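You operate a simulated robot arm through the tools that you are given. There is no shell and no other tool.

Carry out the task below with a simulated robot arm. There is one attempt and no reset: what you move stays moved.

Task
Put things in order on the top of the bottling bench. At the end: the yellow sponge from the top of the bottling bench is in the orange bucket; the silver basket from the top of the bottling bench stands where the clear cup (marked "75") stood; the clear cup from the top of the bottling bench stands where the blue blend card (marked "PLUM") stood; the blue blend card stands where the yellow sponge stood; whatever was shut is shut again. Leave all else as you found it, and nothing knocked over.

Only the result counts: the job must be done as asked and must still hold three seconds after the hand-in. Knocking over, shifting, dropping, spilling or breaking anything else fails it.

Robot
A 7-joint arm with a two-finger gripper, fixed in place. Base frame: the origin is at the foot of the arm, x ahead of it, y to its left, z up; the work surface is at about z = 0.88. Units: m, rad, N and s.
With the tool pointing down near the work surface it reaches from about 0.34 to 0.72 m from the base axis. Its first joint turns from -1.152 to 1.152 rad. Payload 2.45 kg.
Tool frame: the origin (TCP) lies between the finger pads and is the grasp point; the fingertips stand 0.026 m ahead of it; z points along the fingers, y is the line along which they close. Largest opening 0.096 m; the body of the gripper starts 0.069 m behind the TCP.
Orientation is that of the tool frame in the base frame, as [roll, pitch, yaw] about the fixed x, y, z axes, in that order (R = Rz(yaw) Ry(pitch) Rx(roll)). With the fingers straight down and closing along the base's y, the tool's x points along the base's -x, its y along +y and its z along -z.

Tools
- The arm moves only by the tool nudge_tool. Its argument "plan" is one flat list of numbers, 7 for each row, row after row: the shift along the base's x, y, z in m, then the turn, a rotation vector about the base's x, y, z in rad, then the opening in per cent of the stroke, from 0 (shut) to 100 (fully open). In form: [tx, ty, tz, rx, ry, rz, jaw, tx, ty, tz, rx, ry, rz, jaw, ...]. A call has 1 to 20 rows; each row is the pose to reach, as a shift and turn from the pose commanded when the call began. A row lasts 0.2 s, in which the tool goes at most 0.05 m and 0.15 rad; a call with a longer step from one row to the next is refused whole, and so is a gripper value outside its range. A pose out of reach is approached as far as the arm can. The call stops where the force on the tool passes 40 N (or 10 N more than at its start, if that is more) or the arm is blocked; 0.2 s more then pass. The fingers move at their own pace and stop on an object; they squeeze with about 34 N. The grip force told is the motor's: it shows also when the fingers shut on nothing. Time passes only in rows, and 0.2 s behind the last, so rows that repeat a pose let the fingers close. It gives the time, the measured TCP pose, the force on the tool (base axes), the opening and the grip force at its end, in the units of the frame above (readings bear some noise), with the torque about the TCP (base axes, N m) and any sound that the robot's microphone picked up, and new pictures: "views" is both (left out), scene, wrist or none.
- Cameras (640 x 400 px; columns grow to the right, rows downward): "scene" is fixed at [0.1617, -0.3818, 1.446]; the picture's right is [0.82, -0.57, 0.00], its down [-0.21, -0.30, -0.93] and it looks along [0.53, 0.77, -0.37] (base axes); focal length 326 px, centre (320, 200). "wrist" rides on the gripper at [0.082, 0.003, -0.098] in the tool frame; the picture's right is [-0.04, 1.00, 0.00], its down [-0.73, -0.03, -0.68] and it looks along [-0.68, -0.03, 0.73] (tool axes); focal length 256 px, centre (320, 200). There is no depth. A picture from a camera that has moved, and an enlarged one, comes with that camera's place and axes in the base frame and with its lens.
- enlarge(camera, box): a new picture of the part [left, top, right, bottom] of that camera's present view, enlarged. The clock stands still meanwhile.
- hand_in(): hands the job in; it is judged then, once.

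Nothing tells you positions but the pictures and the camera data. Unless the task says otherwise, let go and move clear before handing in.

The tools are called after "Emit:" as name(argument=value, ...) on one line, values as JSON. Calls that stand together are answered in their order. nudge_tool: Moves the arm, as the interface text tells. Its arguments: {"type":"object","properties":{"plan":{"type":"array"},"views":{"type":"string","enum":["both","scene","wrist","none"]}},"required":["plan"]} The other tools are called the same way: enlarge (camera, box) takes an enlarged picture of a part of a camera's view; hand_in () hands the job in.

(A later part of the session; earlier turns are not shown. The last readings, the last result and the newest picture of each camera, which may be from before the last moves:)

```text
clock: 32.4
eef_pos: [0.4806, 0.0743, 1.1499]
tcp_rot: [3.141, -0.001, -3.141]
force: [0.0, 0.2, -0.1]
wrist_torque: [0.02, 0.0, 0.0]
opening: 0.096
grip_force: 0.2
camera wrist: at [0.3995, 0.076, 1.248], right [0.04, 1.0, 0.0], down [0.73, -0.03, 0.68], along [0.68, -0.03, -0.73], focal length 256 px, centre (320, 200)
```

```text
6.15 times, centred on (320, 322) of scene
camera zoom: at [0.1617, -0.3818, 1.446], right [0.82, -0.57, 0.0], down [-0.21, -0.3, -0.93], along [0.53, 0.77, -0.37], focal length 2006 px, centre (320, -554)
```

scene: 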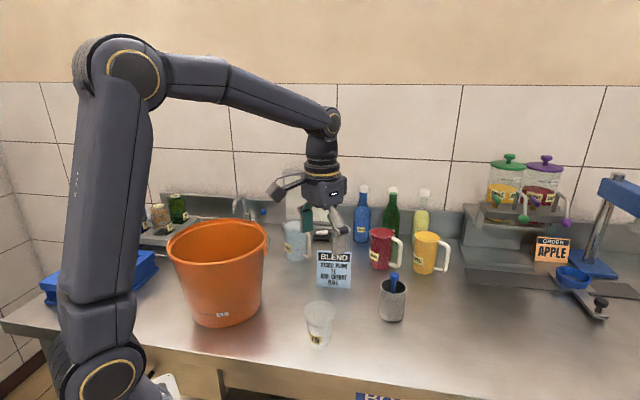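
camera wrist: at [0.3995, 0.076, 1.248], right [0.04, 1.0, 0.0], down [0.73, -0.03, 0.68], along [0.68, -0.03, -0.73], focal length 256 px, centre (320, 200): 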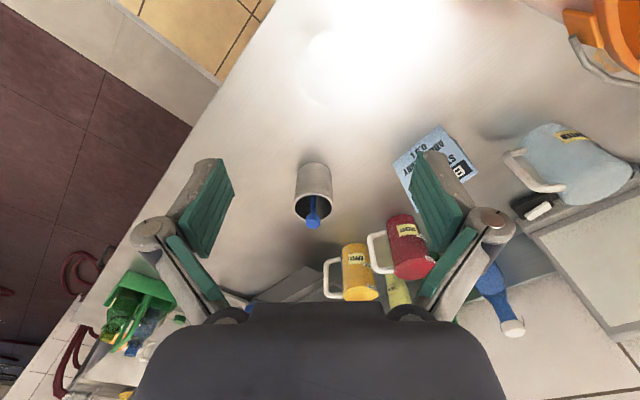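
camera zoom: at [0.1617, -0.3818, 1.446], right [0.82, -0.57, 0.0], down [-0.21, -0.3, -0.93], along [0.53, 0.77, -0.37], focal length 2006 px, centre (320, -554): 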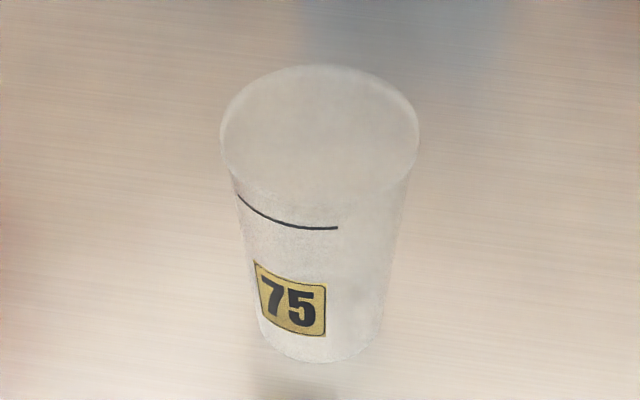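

The cup looks empty, centred near (0.481, 0.079). I'll lower to just above its rim and check alignment again.

Emit:
nudge_tool(plan=[0, 0.002, -0.035, 0, 0, 0, 100, 0, 0.004, -0.07, 0, 0, 0, 100, 0, 0.004, -0.1, 0, 0, 0, 100, 0, 0.004, -0.12, 0, 0, 0, 100, 0, 0.004, -0.12, 0, 0, 0, 100], views="both")

Emit:
enlarge(camera="wrist", box=[190, 60, 450, 260])

Emit:
enlarge(camera="scene", box=[270, 240, 380, 360])

```text
clock: 33.6
eef_pos: [0.4805, 0.0792, 1.031]
tcp_rot: [-3.141, -0.001, -3.141]
force: [-0.6, -0.6, -0.3]
wrist_torque: [0.03, 0.0, 0.01]
opening: 0.096
grip_force: 0.0
camera wrist: at [0.3995, 0.0806, 1.1285], right [0.04, 1.0, 0.0], down [0.73, -0.03, 0.68], along [0.68, -0.03, -0.73], focal length 256 px, centre (320, 200)
```

scene: 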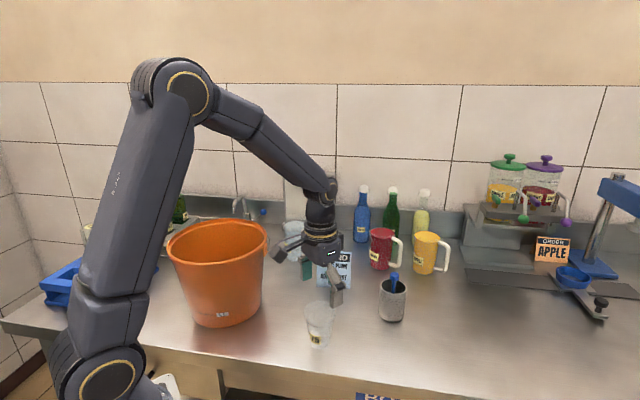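
wrist: 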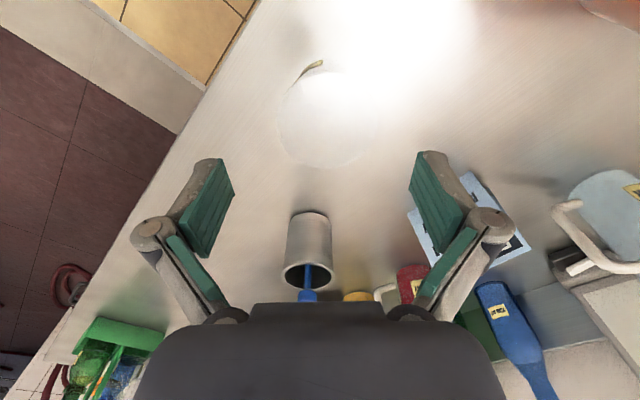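

```text
2.00 times, centred on (320, 160) of wrist
camera zoom: at [0.3995, 0.0806, 1.1285], right [0.04, 1.0, 0.0], down [0.73, -0.03, 0.68], along [0.68, -0.03, -0.73], focal length 512 px, centre (320, 280)
```

zoom: 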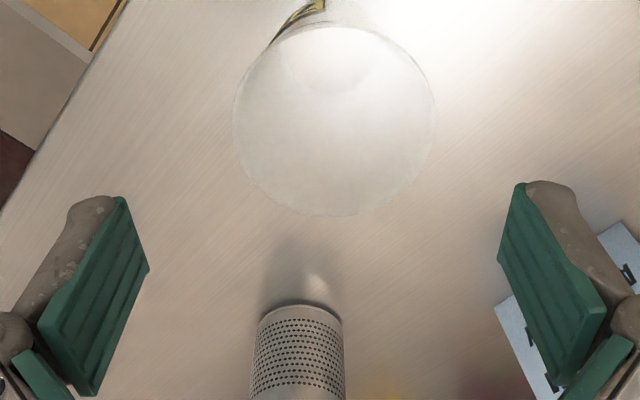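

```text
3.33 times, centred on (325, 300) of scene
camera zoom: at [0.1617, -0.3818, 1.446], right [0.82, -0.57, 0.0], down [-0.21, -0.3, -0.93], along [0.53, 0.77, -0.37], focal length 1086 px, centre (303, -133)
```

zoom: 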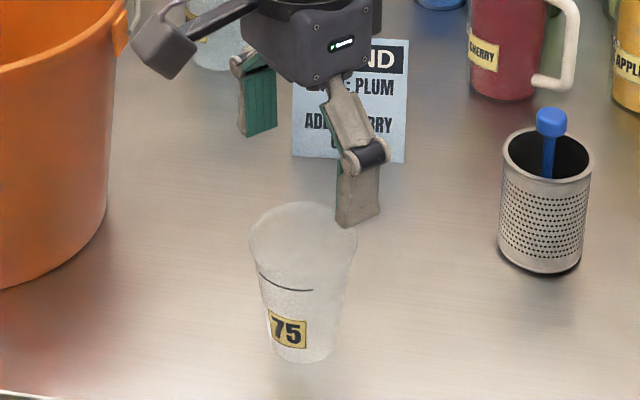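

The cup's axis is about 3 mm to the gripper's left, so I correct that and lower around it.

Emit:
nudge_tool(plan=[0, 0.003, -0.01, 0, 0, 0, 100, 0, 0.003, -0.035, 0, 0, 0, 100, 0, 0.003, -0.06, 0, 0, 0, 100, 0, 0.003, -0.08, 0, 0, 0, 100, 0, 0.003, -0.096, 0, 0, 0, 100, 0, 0.003, -0.096, 0, 0, 0, 100], views="both")

Emit:
enlarge(camera="wrist", box=[190, 60, 450, 260])

Emit:
enlarge(camera="scene", box=[270, 240, 380, 360])

```text
clock: 35.0
eef_pos: [0.4797, 0.0826, 0.9337]
tcp_rot: [3.14, 0.002, -3.14]
force: [-0.3, 0.0, -0.7]
wrist_torque: [0.0, 0.0, -0.04]
opening: 0.0959
grip_force: 0.0
camera wrist: at [0.3995, 0.0835, 1.033], right [0.04, 1.0, 0.0], down [0.73, -0.03, 0.68], along [0.68, -0.03, -0.73], focal length 256 px, centre (320, 200)
```

scene: 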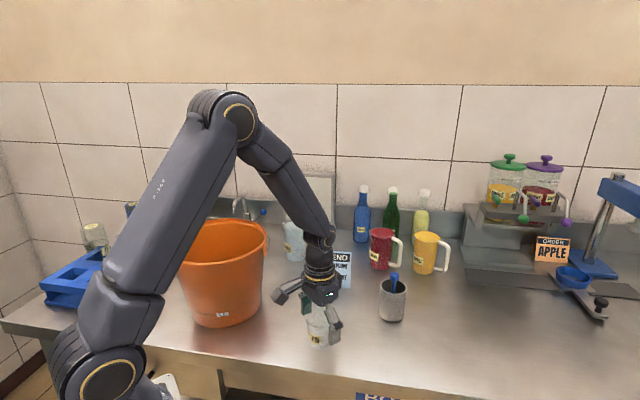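
wrist: 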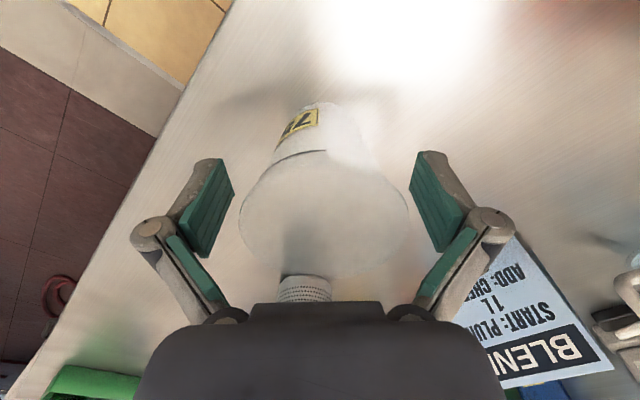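

```text
2.00 times, centred on (320, 160) of wrist
camera zoom: at [0.3995, 0.0835, 1.033], right [0.04, 1.0, 0.0], down [0.73, -0.03, 0.68], along [0.68, -0.03, -0.73], focal length 512 px, centre (320, 280)
```

zoom: 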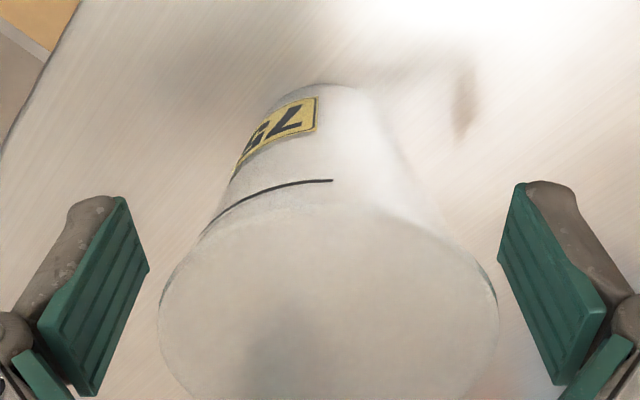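

```text
3.33 times, centred on (325, 300) of scene
camera zoom: at [0.1617, -0.3818, 1.446], right [0.82, -0.57, 0.0], down [-0.21, -0.3, -0.93], along [0.53, 0.77, -0.37], focal length 1086 px, centre (303, -133)
```

zoom: 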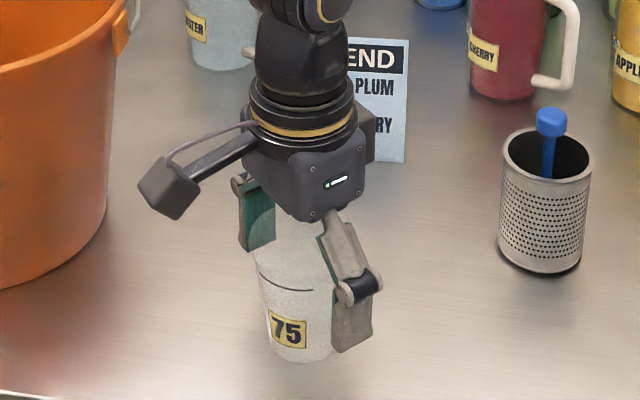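

The cup is nicely between the fingers. I centre 1.5 mm more and close gently in steps.

Emit:
nudge_tool(plan=[0, 0.0015, 0, 0, 0, 0, 85, 0, 0.0015, 0, 0, 0, 0, 72, 0, 0.0015, 0, 0, 0, 0, 64, 0, 0.0015, 0, 0, 0, 0, 60, 0, 0.0015, 0, 0, 0, 0, 58, 0, 0.0015, 0, 0, 0, 0, 58], views="wrist")

```text
clock: 36.4
eef_pos: [0.48, 0.0824, 0.9359]
tcp_rot: [3.141, -0.001, -3.139]
force: [-0.9, 0.3, 0.9]
wrist_torque: [0.03, 0.03, 0.03]
opening: 0.0617
grip_force: 34.0
camera wrist: at [0.3992, 0.0848, 1.0333], right [0.04, 1.0, 0.0], down [0.73, -0.03, 0.68], along [0.68, -0.03, -0.73], focal length 256 px, centre (320, 200)
```

wrist: 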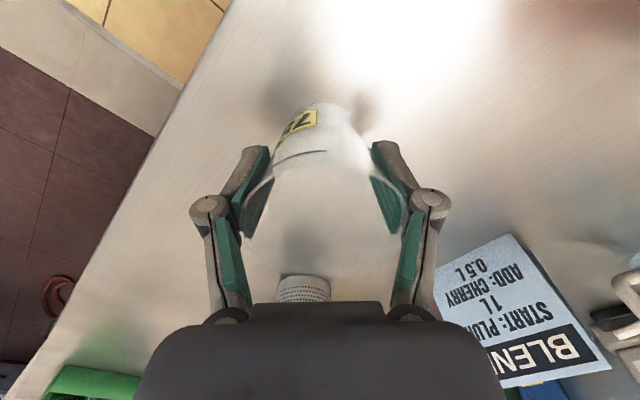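

The cup is held (0.062 wide). I lift slowly a bit and check.

Emit:
nudge_tool(plan=[0, 0, 0.01, 0, 0, 0, 58, 0, 0, 0.025, 0, 0, 0, 58, 0, 0, 0.045, 0, 0, 0, 58, 0, 0, 0.065, 0, 0, 0, 58, 0, 0, 0.065, 0, 0, 0, 58], views="both")

Emit:
enlarge(camera="scene", box=[270, 220, 380, 360])

```text
clock: 37.6
eef_pos: [0.479, 0.0823, 1.0009]
tcp_rot: [-3.142, 0.0, -3.141]
force: [-0.1, -0.6, 0.8]
wrist_torque: [-0.01, 0.01, 0.02]
opening: 0.0612
grip_force: 34.4
camera wrist: at [0.399, 0.0841, 1.0981], right [0.04, 1.0, 0.0], down [0.73, -0.03, 0.68], along [0.68, -0.03, -0.73], focal length 256 px, centre (320, 200)
```

scene: 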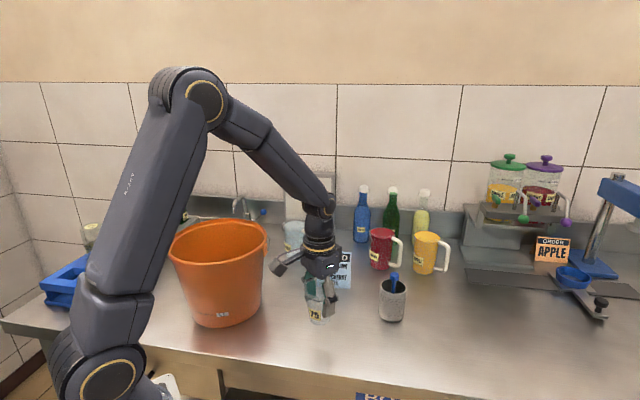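
wrist: 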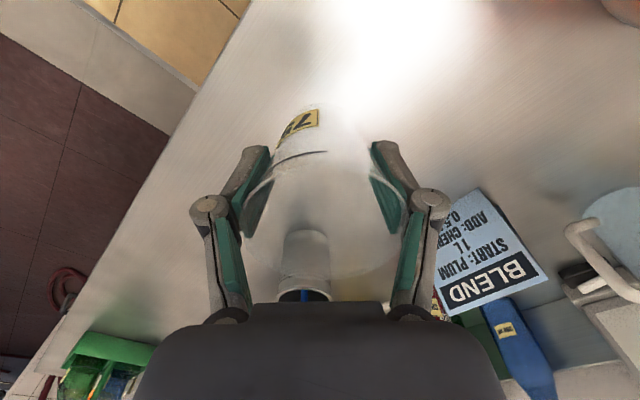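

```text
2.86 times, centred on (325, 290) of scene
camera zoom: at [0.1617, -0.3818, 1.446], right [0.82, -0.57, 0.0], down [-0.21, -0.3, -0.93], along [0.53, 0.77, -0.37], focal length 931 px, centre (306, -57)
```

zoom: 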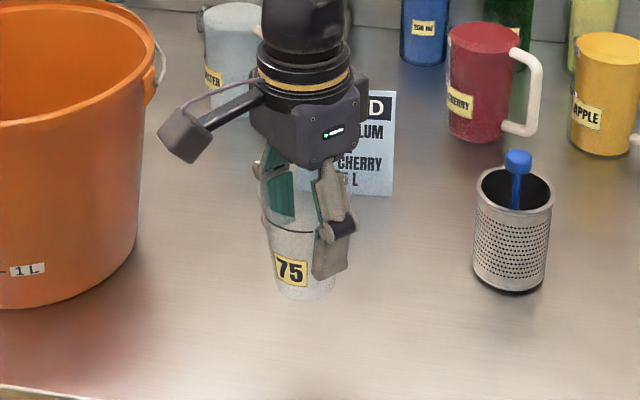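

The cup is lifted upright. I carry it over to the blend card's old spot.

Emit:
nudge_tool(plan=[0, 0, 0.035, 0, 0, 0, 58, 0, 0, 0.07, 0, 0, 0, 58, 0.015, -0.015, 0.1, 0, 0, 0, 58, 0.04, -0.04, 0.1, 0, 0, 0, 58, 0.066, -0.065, 0.1, 0, 0, 0, 58, 0.092, -0.091, 0.1, 0, 0, 0, 58, 0.118, -0.117, 0.1, 0, 0, 0, 58, 0.144, -0.142, 0.1, 0, 0, 0, 58, 0.168, -0.166, 0.1, 0, 0, 0, 58, 0.186, -0.184, 0.1, 0, 0, 0, 58, 0.186, -0.184, 0.1, 0, 0, 0, 58], views="both")

```text
clock: 40.0
eef_pos: [0.6661, -0.1027, 1.0979]
tcp_rot: [3.141, -0.001, -3.139]
force: [-0.3, 0.9, 0.6]
wrist_torque: [0.02, -0.04, -0.01]
opening: 0.0614
grip_force: 33.7
camera wrist: at [0.5859, -0.1001, 1.1971], right [0.04, 1.0, 0.0], down [0.73, -0.03, 0.68], along [0.68, -0.03, -0.73], focal length 256 px, centre (320, 200)
```

scene: 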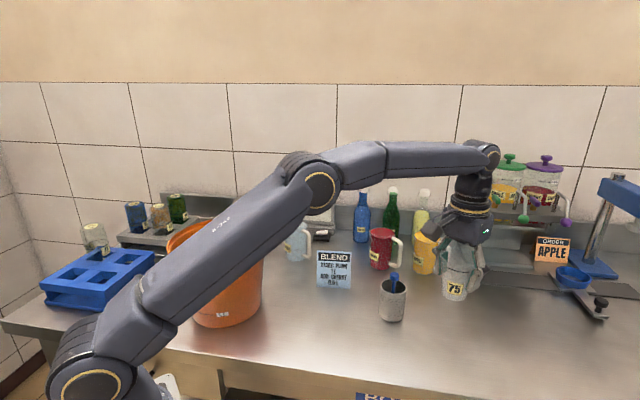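
wrist: 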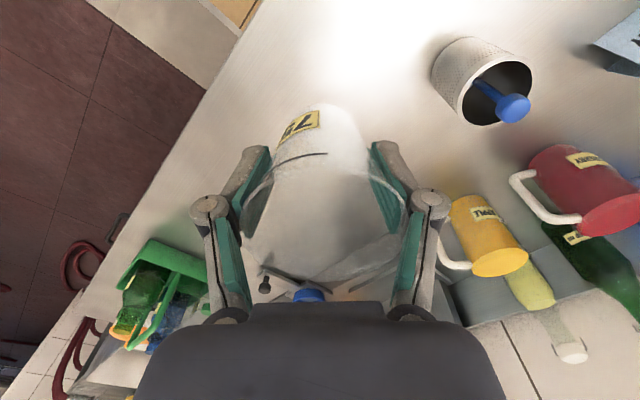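

The cup hangs above the card's old spot. I lower it to its standing height.

Emit:
nudge_tool(plan=[0, 0, -0.035, 0, 0, 0, 58, 0, 0, -0.07, 0, 0, 0, 58, 0, 0, -0.105, 0, 0, 0, 58, 0, 0, -0.13, 0, 0, 0, 58, 0, 0, -0.148, 0, 0, 0, 58, 0, 0, -0.158, 0, 0, 0, 58, 0, 0, -0.163, 0, 0, 0, 58, 0, 0, -0.163, 0, 0, 0, 58], views="both")

Emit:
enlarge(camera="scene", box=[380, 240, 510, 380])

```text
clock: 41.8
eef_pos: [0.6662, -0.1019, 0.9372]
tcp_rot: [3.141, 0.0, -3.14]
force: [-0.1, -0.2, 0.0]
wrist_torque: [0.0, -0.01, 0.0]
opening: 0.0613
grip_force: 33.7
camera wrist: at [0.5855, -0.0999, 1.0348], right [0.04, 1.0, 0.0], down [0.73, -0.03, 0.68], along [0.68, -0.03, -0.73], focal length 256 px, centre (320, 200)
```

scene: 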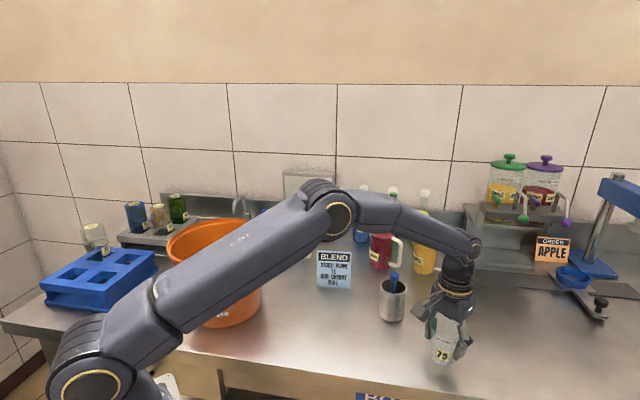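
wrist: 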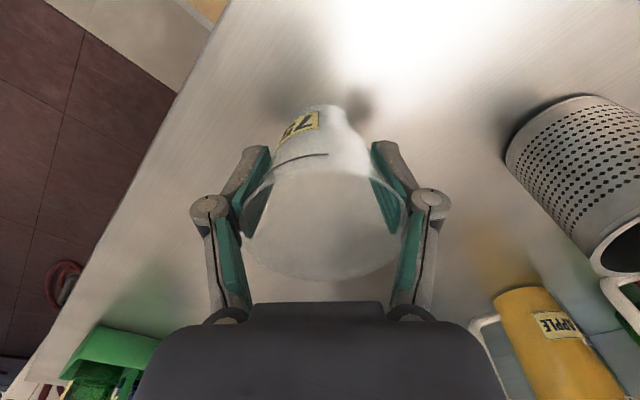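

```text
2.86 times, centred on (445, 310) of scene
camera zoom: at [0.1617, -0.3818, 1.446], right [0.82, -0.57, 0.0], down [-0.21, -0.3, -0.93], along [0.53, 0.77, -0.37], focal length 931 px, centre (-37, -114)
```

zoom: 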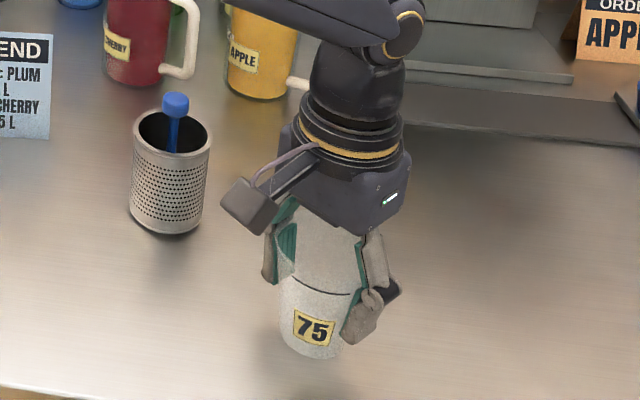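

The cup is about 1.5 mm above the bench. I ease it down and open slowly.

Emit:
nudge_tool(plan=[0, 0, -0.0015, 0, 0, 0, 58, 0, 0, -0.0015, 0, 0, 0, 66, 0, 0, -0.0015, 0, 0, 0, 74, 0, 0, -0.0015, 0, 0, 0, 84, 0, 0, -0.0015, 0, 0, 0, 100, 0, 0, -0.0015, 0, 0, 0, 100, 0, 0, -0.0015, 0, 0, 0, 100], views="both")

```text
clock: 43.4
eef_pos: [0.6648, -0.1027, 0.9362]
tcp_rot: [3.142, 0.0, -3.139]
force: [0.0, 0.4, 0.8]
wrist_torque: [-0.02, 0.01, 0.03]
opening: 0.0959
grip_force: 0.0
camera wrist: at [0.5856, -0.0998, 1.0336], right [0.04, 1.0, 0.0], down [0.73, -0.03, 0.68], along [0.68, -0.03, -0.73], focal length 256 px, centre (320, 200)
```

scene: 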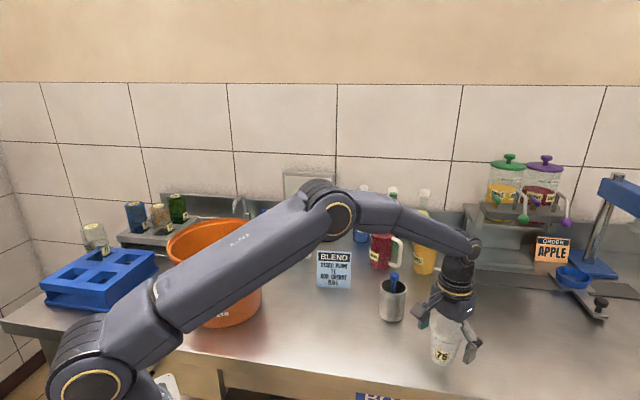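
wrist: 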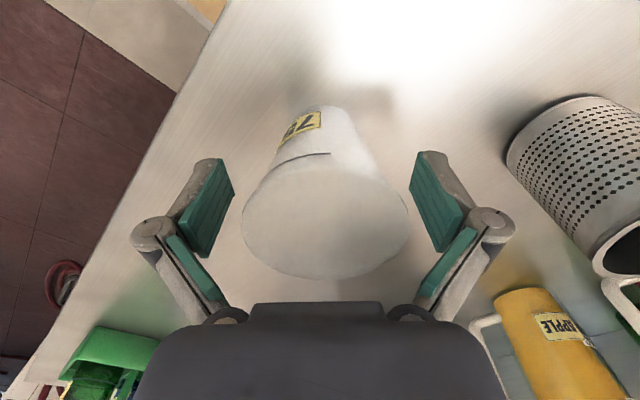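

The cup stands at the card's old spot. I rise and move to look at the basket.

Emit:
nudge_tool(plan=[0, 0, 0.03, 0, 0, 0, 100, 0, 0, 0.065, 0, 0, 0, 100, 0, 0, 0.1, 0, 0, 0, 100, 0, 0, 0.14, 0, 0, 0, 100, -0.02, 0.02, 0.165, 0, 0, 0, 100, -0.04, 0.05, 0.185, 0, 0, 0, 100, -0.06, 0.085, 0.205, 0, 0, 0, 100, -0.0665, 0.12, 0.215, 0, 0, 0, 100, -0.0665, 0.152, 0.215, 0, 0, 0, 100, -0.0665, 0.152, 0.215, 0, 0, 0, 100], views="both")

Emit:
enlarge(camera="scene", box=[370, 250, 510, 380])

Emit:
enlarge(camera="wrist", box=[240, 0, 480, 150])

```text
clock: 45.6
eef_pos: [0.5993, 0.0509, 1.1482]
tcp_rot: [-3.14, 0.0, 3.141]
force: [-0.1, -1.2, -0.4]
wrist_torque: [0.02, 0.02, -0.02]
opening: 0.0957
grip_force: 0.1
camera wrist: at [0.5186, 0.0524, 1.2479], right [0.04, 1.0, 0.0], down [0.73, -0.03, 0.68], along [0.68, -0.03, -0.73], focal length 256 px, centre (320, 200)
```

scene: 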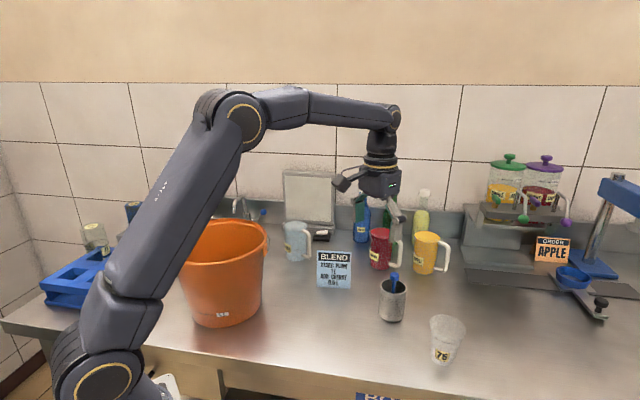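
wrist: 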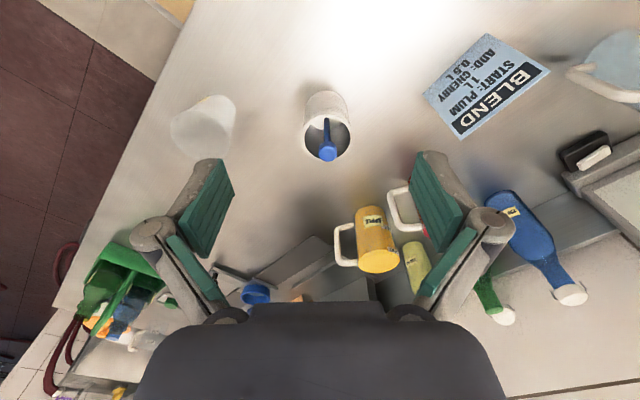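

```text
3.08 times, centred on (440, 315) of scene
camera zoom: at [0.1617, -0.3817, 1.446], right [0.82, -0.57, 0.0], down [-0.21, -0.3, -0.93], along [0.53, 0.77, -0.37], focal length 1003 px, centre (-49, -154)
```

zoom: 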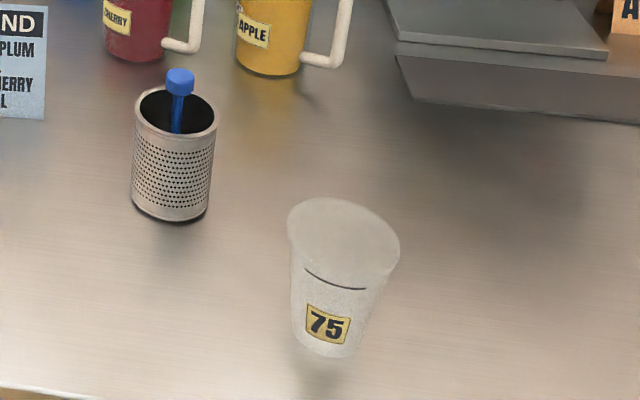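

```text
2.67 times, centred on (360, 75) of wrist
camera zoom: at [0.5186, 0.0524, 1.2479], right [0.04, 1.0, 0.0], down [0.73, -0.03, 0.68], along [0.68, -0.03, -0.73], focal length 683 px, centre (213, 533)
```

zoom: 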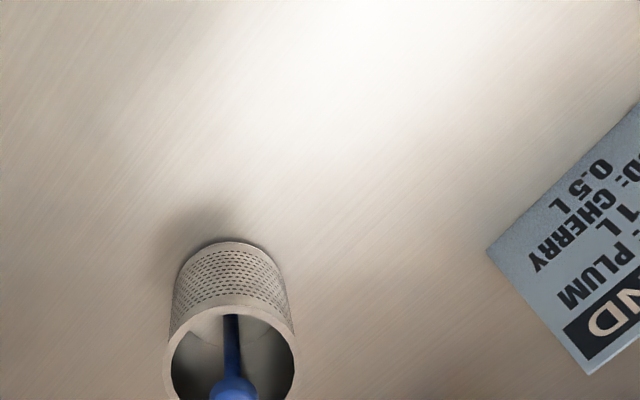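

The cup stands upright at its new place. Now a closer look at the basket and its stick.

Emit:
enlarge(camera="wrist", box=[270, 75, 390, 175])

Emit:
enlarge(camera="scene", box=[360, 255, 430, 330])

```text
4.00 times, centred on (330, 125) of wrist
camera zoom: at [0.5186, 0.0524, 1.2479], right [0.04, 1.0, 0.0], down [0.73, -0.03, 0.68], along [0.68, -0.03, -0.73], focal length 1024 px, centre (280, 500)
```

zoom: 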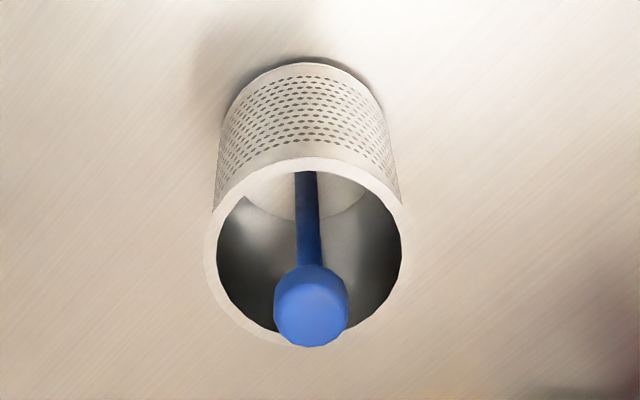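

```text
5.33 times, centred on (395, 292) of scene
camera zoom: at [0.1617, -0.3817, 1.446], right [0.82, -0.57, 0.0], down [-0.21, -0.3, -0.93], along [0.53, 0.77, -0.37], focal length 1738 px, centre (-80, -293)
```

zoom: 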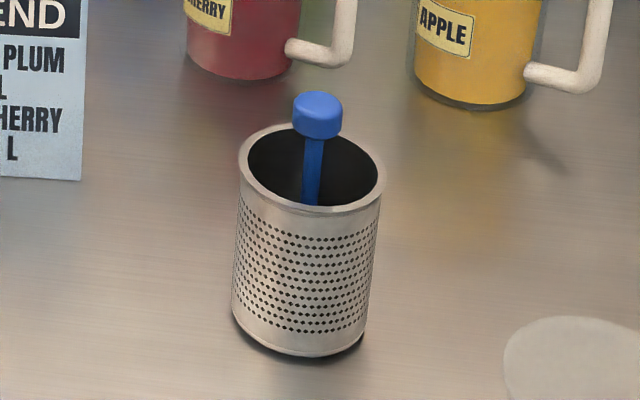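

The basket's rim centre is near (0.678, 0.052), rim z 0.966, stick head top near z 1.00. I position above it, just above the stick, and verify alignment.

Emit:
nudge_tool(plan=[0.02, 0.0005, -0.02, 0, 0, 0, 100, 0.04, 0.001, -0.045, 0, 0, 0, 100, 0.06, 0.002, -0.07, 0, 0, 0, 100, 0.0775, 0.0025, -0.095, 0, 0, 0, 100, 0.0775, 0.0025, -0.105, 0, 0, 0, 100, 0.0775, 0.0025, -0.105, 0, 0, 0, 100], views="both")

Emit:
enlarge(camera="wrist", box=[190, 60, 450, 260])

```text
clock: 47.0
eef_pos: [0.6762, 0.0529, 1.0459]
tcp_rot: [3.141, 0.001, 3.14]
force: [0.3, -0.4, 0.2]
wrist_torque: [-0.01, -0.02, 0.06]
opening: 0.0962
grip_force: 0.0
camera wrist: at [0.5961, 0.0548, 1.1433], right [0.04, 1.0, 0.0], down [0.73, -0.03, 0.68], along [0.68, -0.03, -0.73], focal length 256 px, centre (320, 200)
```

scene: 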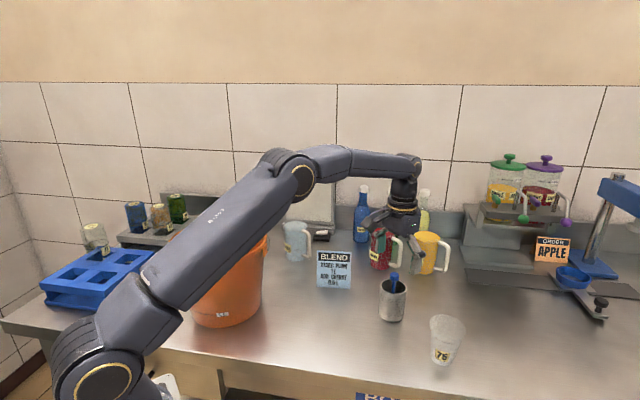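
wrist: 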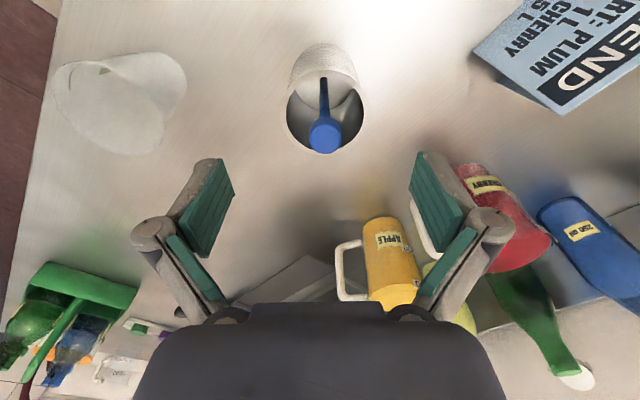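

```text
2.00 times, centred on (320, 160) of wrist
camera zoom: at [0.5961, 0.0548, 1.1433], right [0.04, 1.0, 0.0], down [0.73, -0.03, 0.68], along [0.68, -0.03, -0.73], focal length 512 px, centre (320, 280)
```

zoom: 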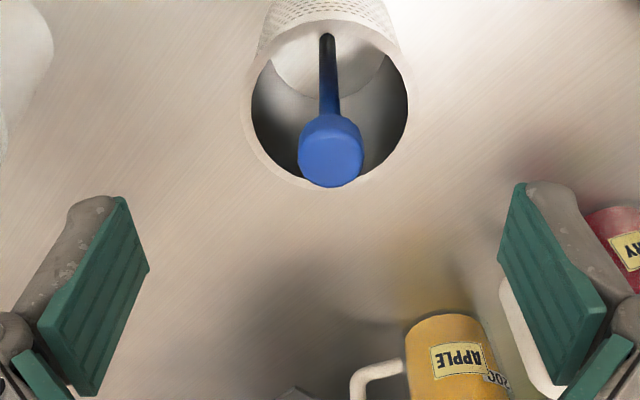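

Alignment is within about 1 mm. I lower around the basket's upper part.

Emit:
nudge_tool(plan=[0.0005, 0.001, -0.02, 0, 0, 0, 100, 0.0005, 0.001, -0.04, 0, 0, 0, 100, 0.0005, 0.001, -0.06, 0, 0, 0, 100, 0.0005, 0.001, -0.08, 0, 0, 0, 100, 0.0005, 0.001, -0.093, 0, 0, 0, 100, 0.0005, 0.001, -0.093, 0, 0, 0, 100], views="both")

Emit:
enlarge(camera="scene", box=[350, 220, 460, 340])

```text
clock: 48.4
eef_pos: [0.6768, 0.0553, 0.952]
tcp_rot: [-3.141, 0.0, -3.14]
force: [-0.4, -0.8, 0.2]
wrist_torque: [0.0, -0.01, -0.02]
opening: 0.0963
grip_force: 0.1
camera wrist: at [0.5966, 0.0564, 1.0504], right [0.04, 1.0, 0.0], down [0.73, -0.03, 0.68], along [0.68, -0.03, -0.73], focal length 256 px, centre (320, 200)
```

scene: 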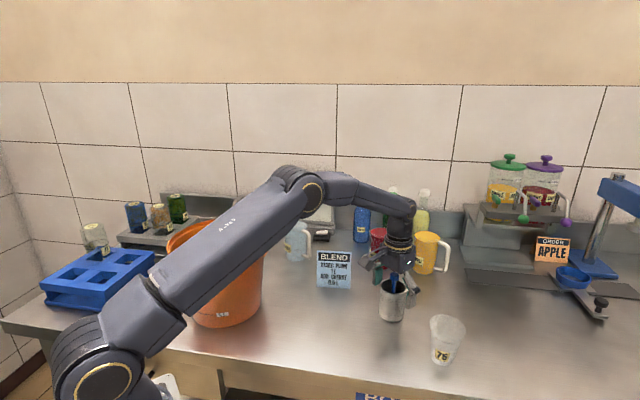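
wrist: 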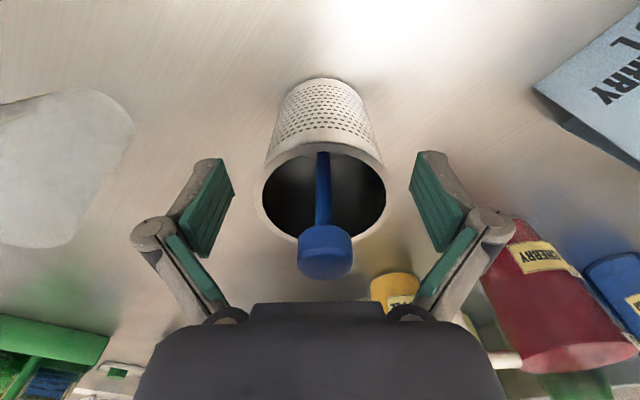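

```text
3.33 times, centred on (405, 280) of scene
camera zoom: at [0.1617, -0.3818, 1.446], right [0.82, -0.57, 0.0], down [-0.21, -0.3, -0.93], along [0.53, 0.77, -0.37], focal length 1086 px, centre (37, -67)
```

zoom: 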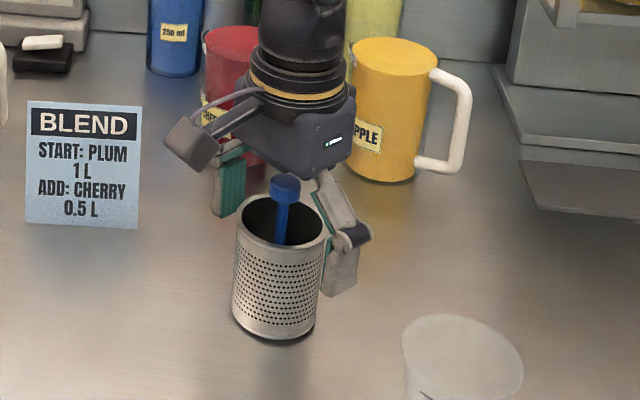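

The basket is well between the fingers, and the stick's head is clear of the gripper body. I centre 1.5 mm and close.

Emit:
nudge_tool(plan=[-0.001, 0.0015, 0, 0, 0, 0, 88, -0.001, 0.0015, 0, 0, 0, 0, 76, -0.001, 0.0015, 0, 0, 0, 0, 68, -0.001, 0.0015, 0, 0, 0, 0, 62, -0.001, 0.0015, 0, 0, 0, 0, 55, -0.001, 0.0015, 0, 0, 0, 0, 55], views="wrist")

```text
clock: 49.8
eef_pos: [0.6763, 0.0561, 0.9521]
tcp_rot: [-3.141, 0.0, -3.14]
force: [-0.6, 0.7, 2.7]
wrist_torque: [0.03, 0.03, 0.03]
opening: 0.0587
grip_force: 33.6
camera wrist: at [0.5955, 0.058, 1.0507], right [0.04, 1.0, 0.0], down [0.73, -0.03, 0.68], along [0.68, -0.03, -0.73], focal length 256 px, centre (320, 200)
```

wrist: 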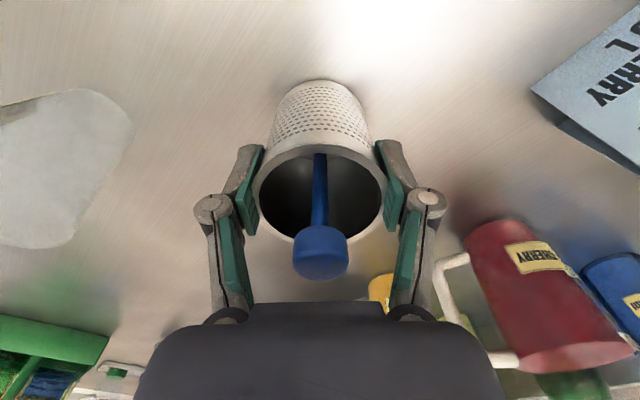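

The basket is held (0.059, 34 N). I lift it slowly and check that the stick stays put.

Emit:
nudge_tool(plan=[0, 0, 0.008, 0, 0, 0, 55, 0, 0, 0.02, 0, 0, 0, 55, 0, 0, 0.035, 0, 0, 0, 55, 0, 0, 0.055, 0, 0, 0, 55, 0, 0, 0.075, 0, 0, 0, 55, 0, 0, 0.09, 0, 0, 0, 55, 0, 0, 0.09, 0, 0, 0, 55], views="both")

Emit:
enlarge(camera="scene", box=[350, 190, 460, 330])

```text
clock: 51.4
eef_pos: [0.676, 0.0551, 1.0438]
tcp_rot: [3.141, 0.0, -3.142]
force: [0.2, 0.5, -1.1]
wrist_torque: [0.01, 0.0, 0.02]
opening: 0.0585
grip_force: 34.2
camera wrist: at [0.5955, 0.0575, 1.141], right [0.04, 1.0, 0.0], down [0.73, -0.03, 0.68], along [0.68, -0.03, -0.73], focal length 256 px, centre (320, 200)
```

scene: 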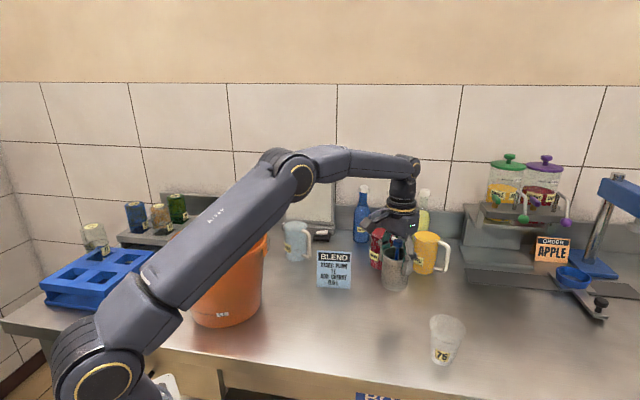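
wrist: 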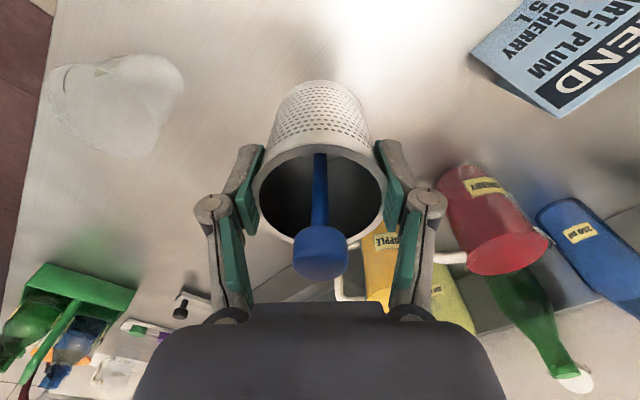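

```text
2.86 times, centred on (405, 260) of scene
camera zoom: at [0.1617, -0.3818, 1.446], right [0.82, -0.57, 0.0], down [-0.21, -0.3, -0.93], along [0.53, 0.77, -0.37], focal length 931 px, centre (77, 29)
```

zoom: 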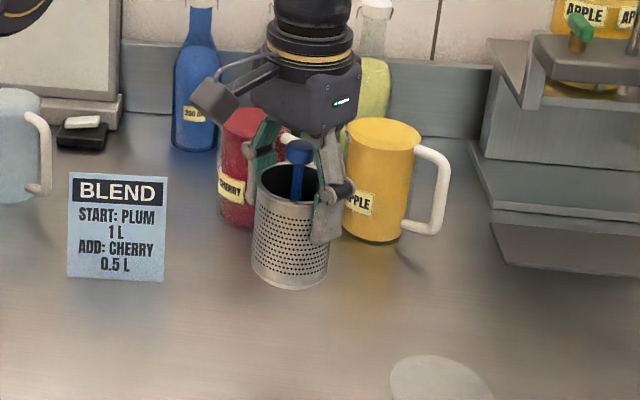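

The basket and stick are lifted safely. I carry it to the cup's old spot at about (0.481, 0.082).

Emit:
nudge_tool(plan=[0, 0, 0.02, 0, 0, 0, 55, -0.015, 0.002, 0.03, 0, 0, 0, 55, -0.04, 0.0055, 0.03, 0, 0, 0, 55, -0.07, 0.0095, 0.03, 0, 0, 0, 55, -0.1, 0.0135, 0.03, 0, 0, 0, 55, -0.13, 0.0178, 0.03, 0, 0, 0, 55, -0.16, 0.022, 0.03, 0, 0, 0, 55, -0.182, 0.025, 0.03, 0, 0, 0, 55, -0.1965, 0.027, 0.02, 0, 0, 0, 55, -0.1965, 0.027, 0, 0, 0, 0, 55, -0.1965, 0.027, 0, 0, 0, 0, 55], views="both")

```text
clock: 53.8
eef_pos: [0.4802, 0.0827, 1.0415]
tcp_rot: [-3.14, 0.0, -3.141]
force: [0.7, -0.1, 1.2]
wrist_torque: [0.02, -0.01, -0.01]
opening: 0.0532
grip_force: 0.1
camera wrist: at [0.3993, 0.0842, 1.14], right [0.04, 1.0, 0.0], down [0.73, -0.03, 0.68], along [0.68, -0.03, -0.73], focal length 256 px, centre (320, 200)
```

scene: 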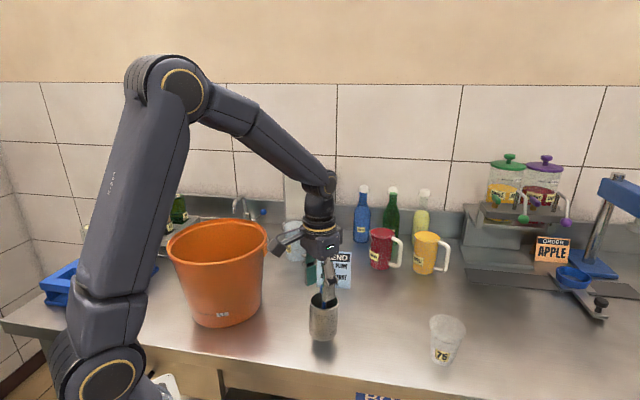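
wrist: 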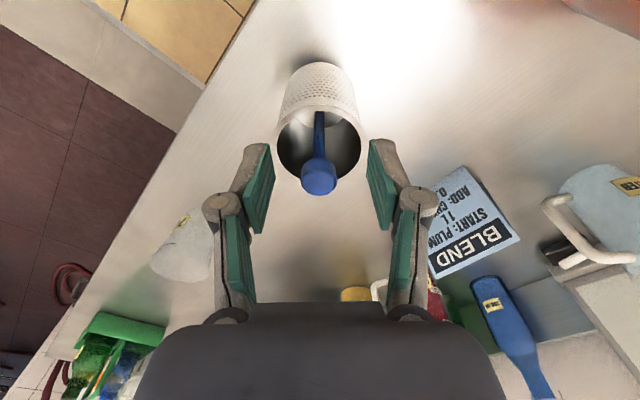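

The grip was lost: the opening is 0.053 with no force, and the basket has slid out of the fingers. I need to see how it is now standing.

Emit:
enlarge(camera="scene", box=[270, 240, 380, 360])

Emit:
enlarge(camera="wrist", box=[220, 40, 420, 220])

```text
3.33 times, centred on (325, 300) of scene
camera zoom: at [0.1617, -0.3818, 1.446], right [0.82, -0.57, 0.0], down [-0.21, -0.3, -0.93], along [0.53, 0.77, -0.37], focal length 1086 px, centre (303, -133)
```

zoom: 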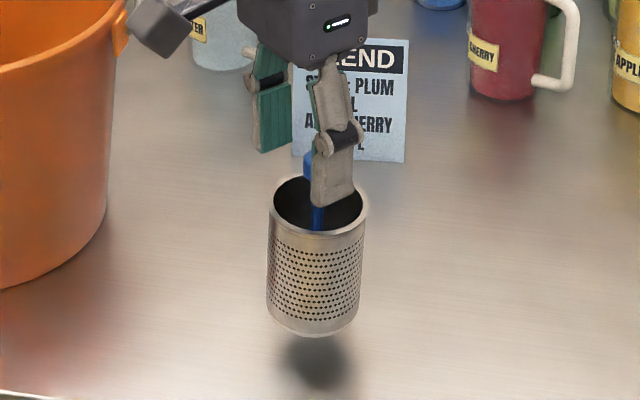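

```text
2.22 times, centred on (320, 130) of wrist
camera zoom: at [0.3993, 0.0842, 1.14], right [0.04, 1.0, 0.0], down [0.73, -0.03, 0.68], along [0.68, -0.03, -0.73], focal length 569 px, centre (320, 356)
```

zoom: 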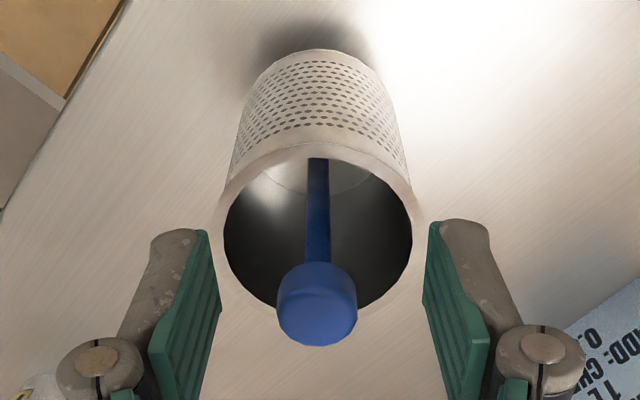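

The picture catches the basket in mid-fall, upright and only about 2 cm above the bench, right over the target. I'll hold perfectly still so that nothing disturbs it, then look.

Emit:
nudge_tool(plan=[0, 0, 0, 0, 0, 0, 55, 0, 0, 0, 0, 0, 0, 55, 0, 0, 0, 0, 0, 0, 55, 0, 0, 0, 0, 0, 0, 55], views="both")

Emit:
enlarge(camera="scene", box=[270, 240, 380, 360])

Emit:
enlarge(camera="wrist", box=[220, 40, 420, 220])

```text
clock: 54.8
eef_pos: [0.4798, 0.0817, 1.0416]
tcp_rot: [-3.141, -0.001, -3.14]
force: [0.0, 0.7, 0.4]
wrist_torque: [0.02, -0.05, -0.01]
opening: 0.0527
grip_force: 0.1
camera wrist: at [0.3994, 0.0841, 1.1401], right [0.04, 1.0, 0.0], down [0.73, -0.03, 0.68], along [0.68, -0.03, -0.73], focal length 256 px, centre (320, 200)
```

scene: 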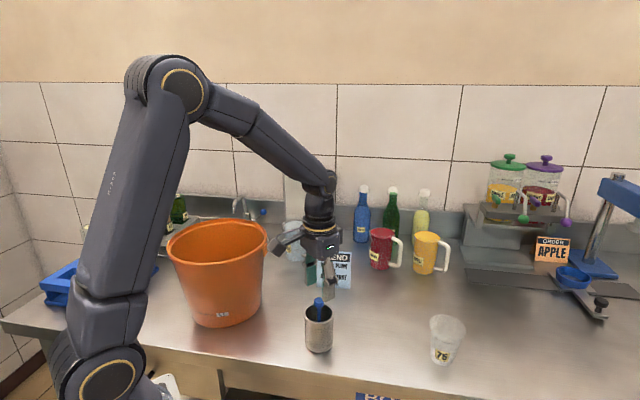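
wrist: 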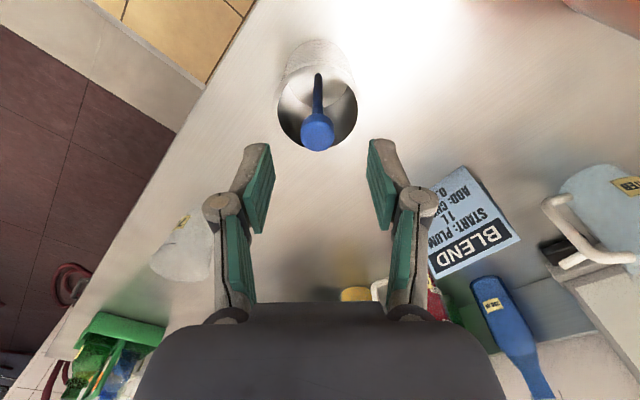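

```text
3.33 times, centred on (325, 300) of scene
camera zoom: at [0.1617, -0.3818, 1.446], right [0.82, -0.57, 0.0], down [-0.21, -0.3, -0.93], along [0.53, 0.77, -0.37], focal length 1086 px, centre (303, -133)
```

zoom: 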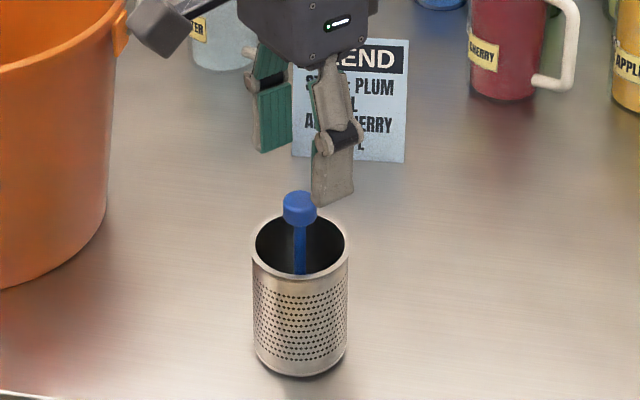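

```text
2.22 times, centred on (320, 130) of wrist
camera zoom: at [0.3994, 0.0841, 1.1401], right [0.04, 1.0, 0.0], down [0.73, -0.03, 0.68], along [0.68, -0.03, -0.73], focal length 569 px, centre (320, 356)
```

zoom: 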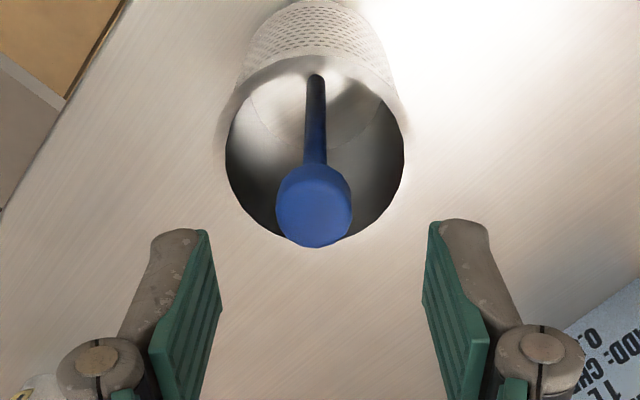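

The basket landed upright with the stick still in it, at about (0.478, 0.079), within roughly 4 mm of the cup's old spot. I rise clear and inspect the entire bench.

Emit:
nudge_tool(plan=[0, 0, 0.03, 0, 0, 0, 55, 0, 0, 0.07, 0, 0, 0, 55, 0, 0, 0.11, 0, 0, 0, 55, 0, 0, 0.15, 0, 0, 0, 55, 0, 0, 0.19, 0, 0, 0, 55, -0.03, -0.01, 0.22, 0, 0, 0, 55, -0.06, -0.02, 0.24, 0, 0, 0, 55, -0.09, -0.03, 0.25, 0, 0, 0, 55, -0.105, -0.032, 0.25, 0, 0, 0, 55, -0.105, -0.032, 0.25, 0, 0, 0, 55], views="both")

Emit:
enlarge(camera="scene", box=[280, 220, 500, 380])

Emit:
enlarge(camera="scene", box=[80, 160, 340, 340])

Emit:
enlarge(camera="scene", box=[440, 140, 640, 340])

Emit:
enlarge(camera="wrist", box=[220, 60, 460, 300])

```text
clock: 57.0
eef_pos: [0.3749, 0.0509, 1.2933]
tcp_rot: [3.14, 0.0, -3.14]
force: [0.1, 0.2, 0.3]
wrist_torque: [-0.01, -0.03, -0.01]
opening: 0.0531
grip_force: 0.1
camera wrist: at [0.2945, 0.0527, 1.3908], right [0.04, 1.0, 0.0], down [0.73, -0.03, 0.68], along [0.68, -0.03, -0.73], focal length 256 px, centre (320, 200)
```

scene: 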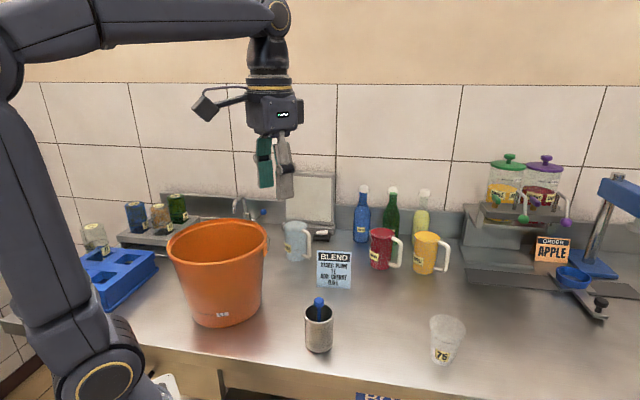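
wrist: 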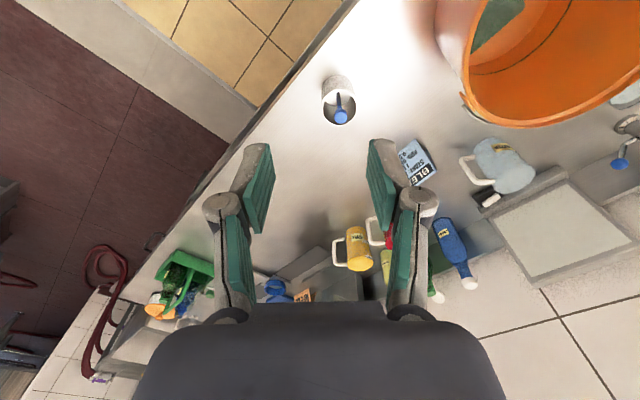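

```text
2.50 times, centred on (390, 300) of scene
camera zoom: at [0.1617, -0.3818, 1.446], right [0.82, -0.57, 0.0], down [-0.21, -0.3, -0.93], along [0.53, 0.77, -0.37], focal length 815 px, centre (145, -50)
```

zoom: 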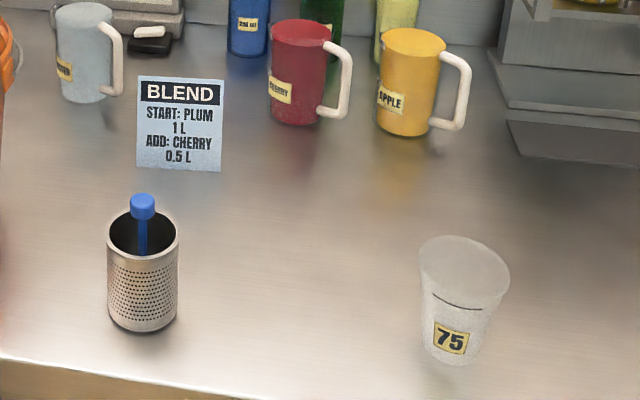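

```text
2.22 times, centred on (210, 250) of scene
camera zoom: at [0.1617, -0.3818, 1.446], right [0.82, -0.57, 0.0], down [-0.21, -0.3, -0.93], along [0.53, 0.77, -0.37], focal length 724 px, centre (564, 89)
```

zoom: 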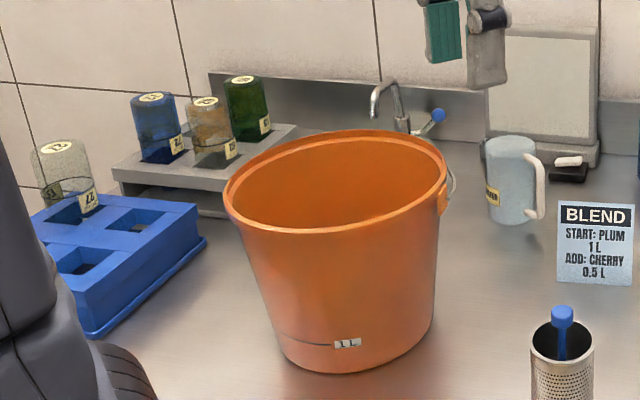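

```text
2.00 times, centred on (540, 240) of scene
camera zoom: at [0.1617, -0.3818, 1.446], right [0.82, -0.57, 0.0], down [-0.21, -0.3, -0.93], along [0.53, 0.77, -0.37], focal length 652 px, centre (-120, 120)
```

zoom: 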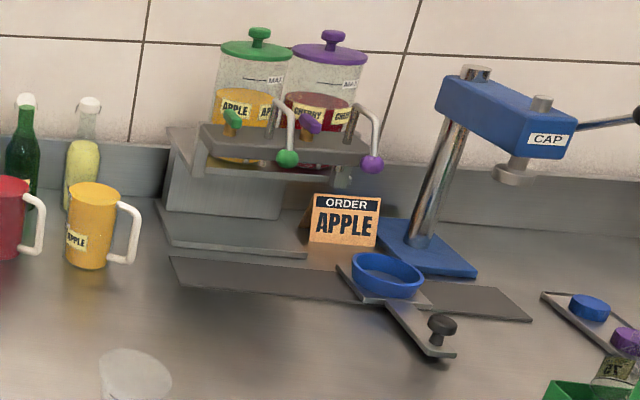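

```text
1.67 times, centred on (340, 180) of wrist
camera zoom: at [0.2945, 0.0527, 1.3908], right [0.04, 1.0, 0.0], down [0.73, -0.03, 0.68], along [0.68, -0.03, -0.73], focal length 427 px, centre (287, 233)
```

zoom: 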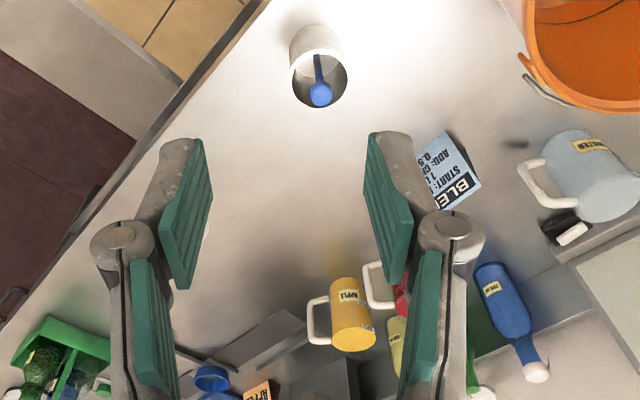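

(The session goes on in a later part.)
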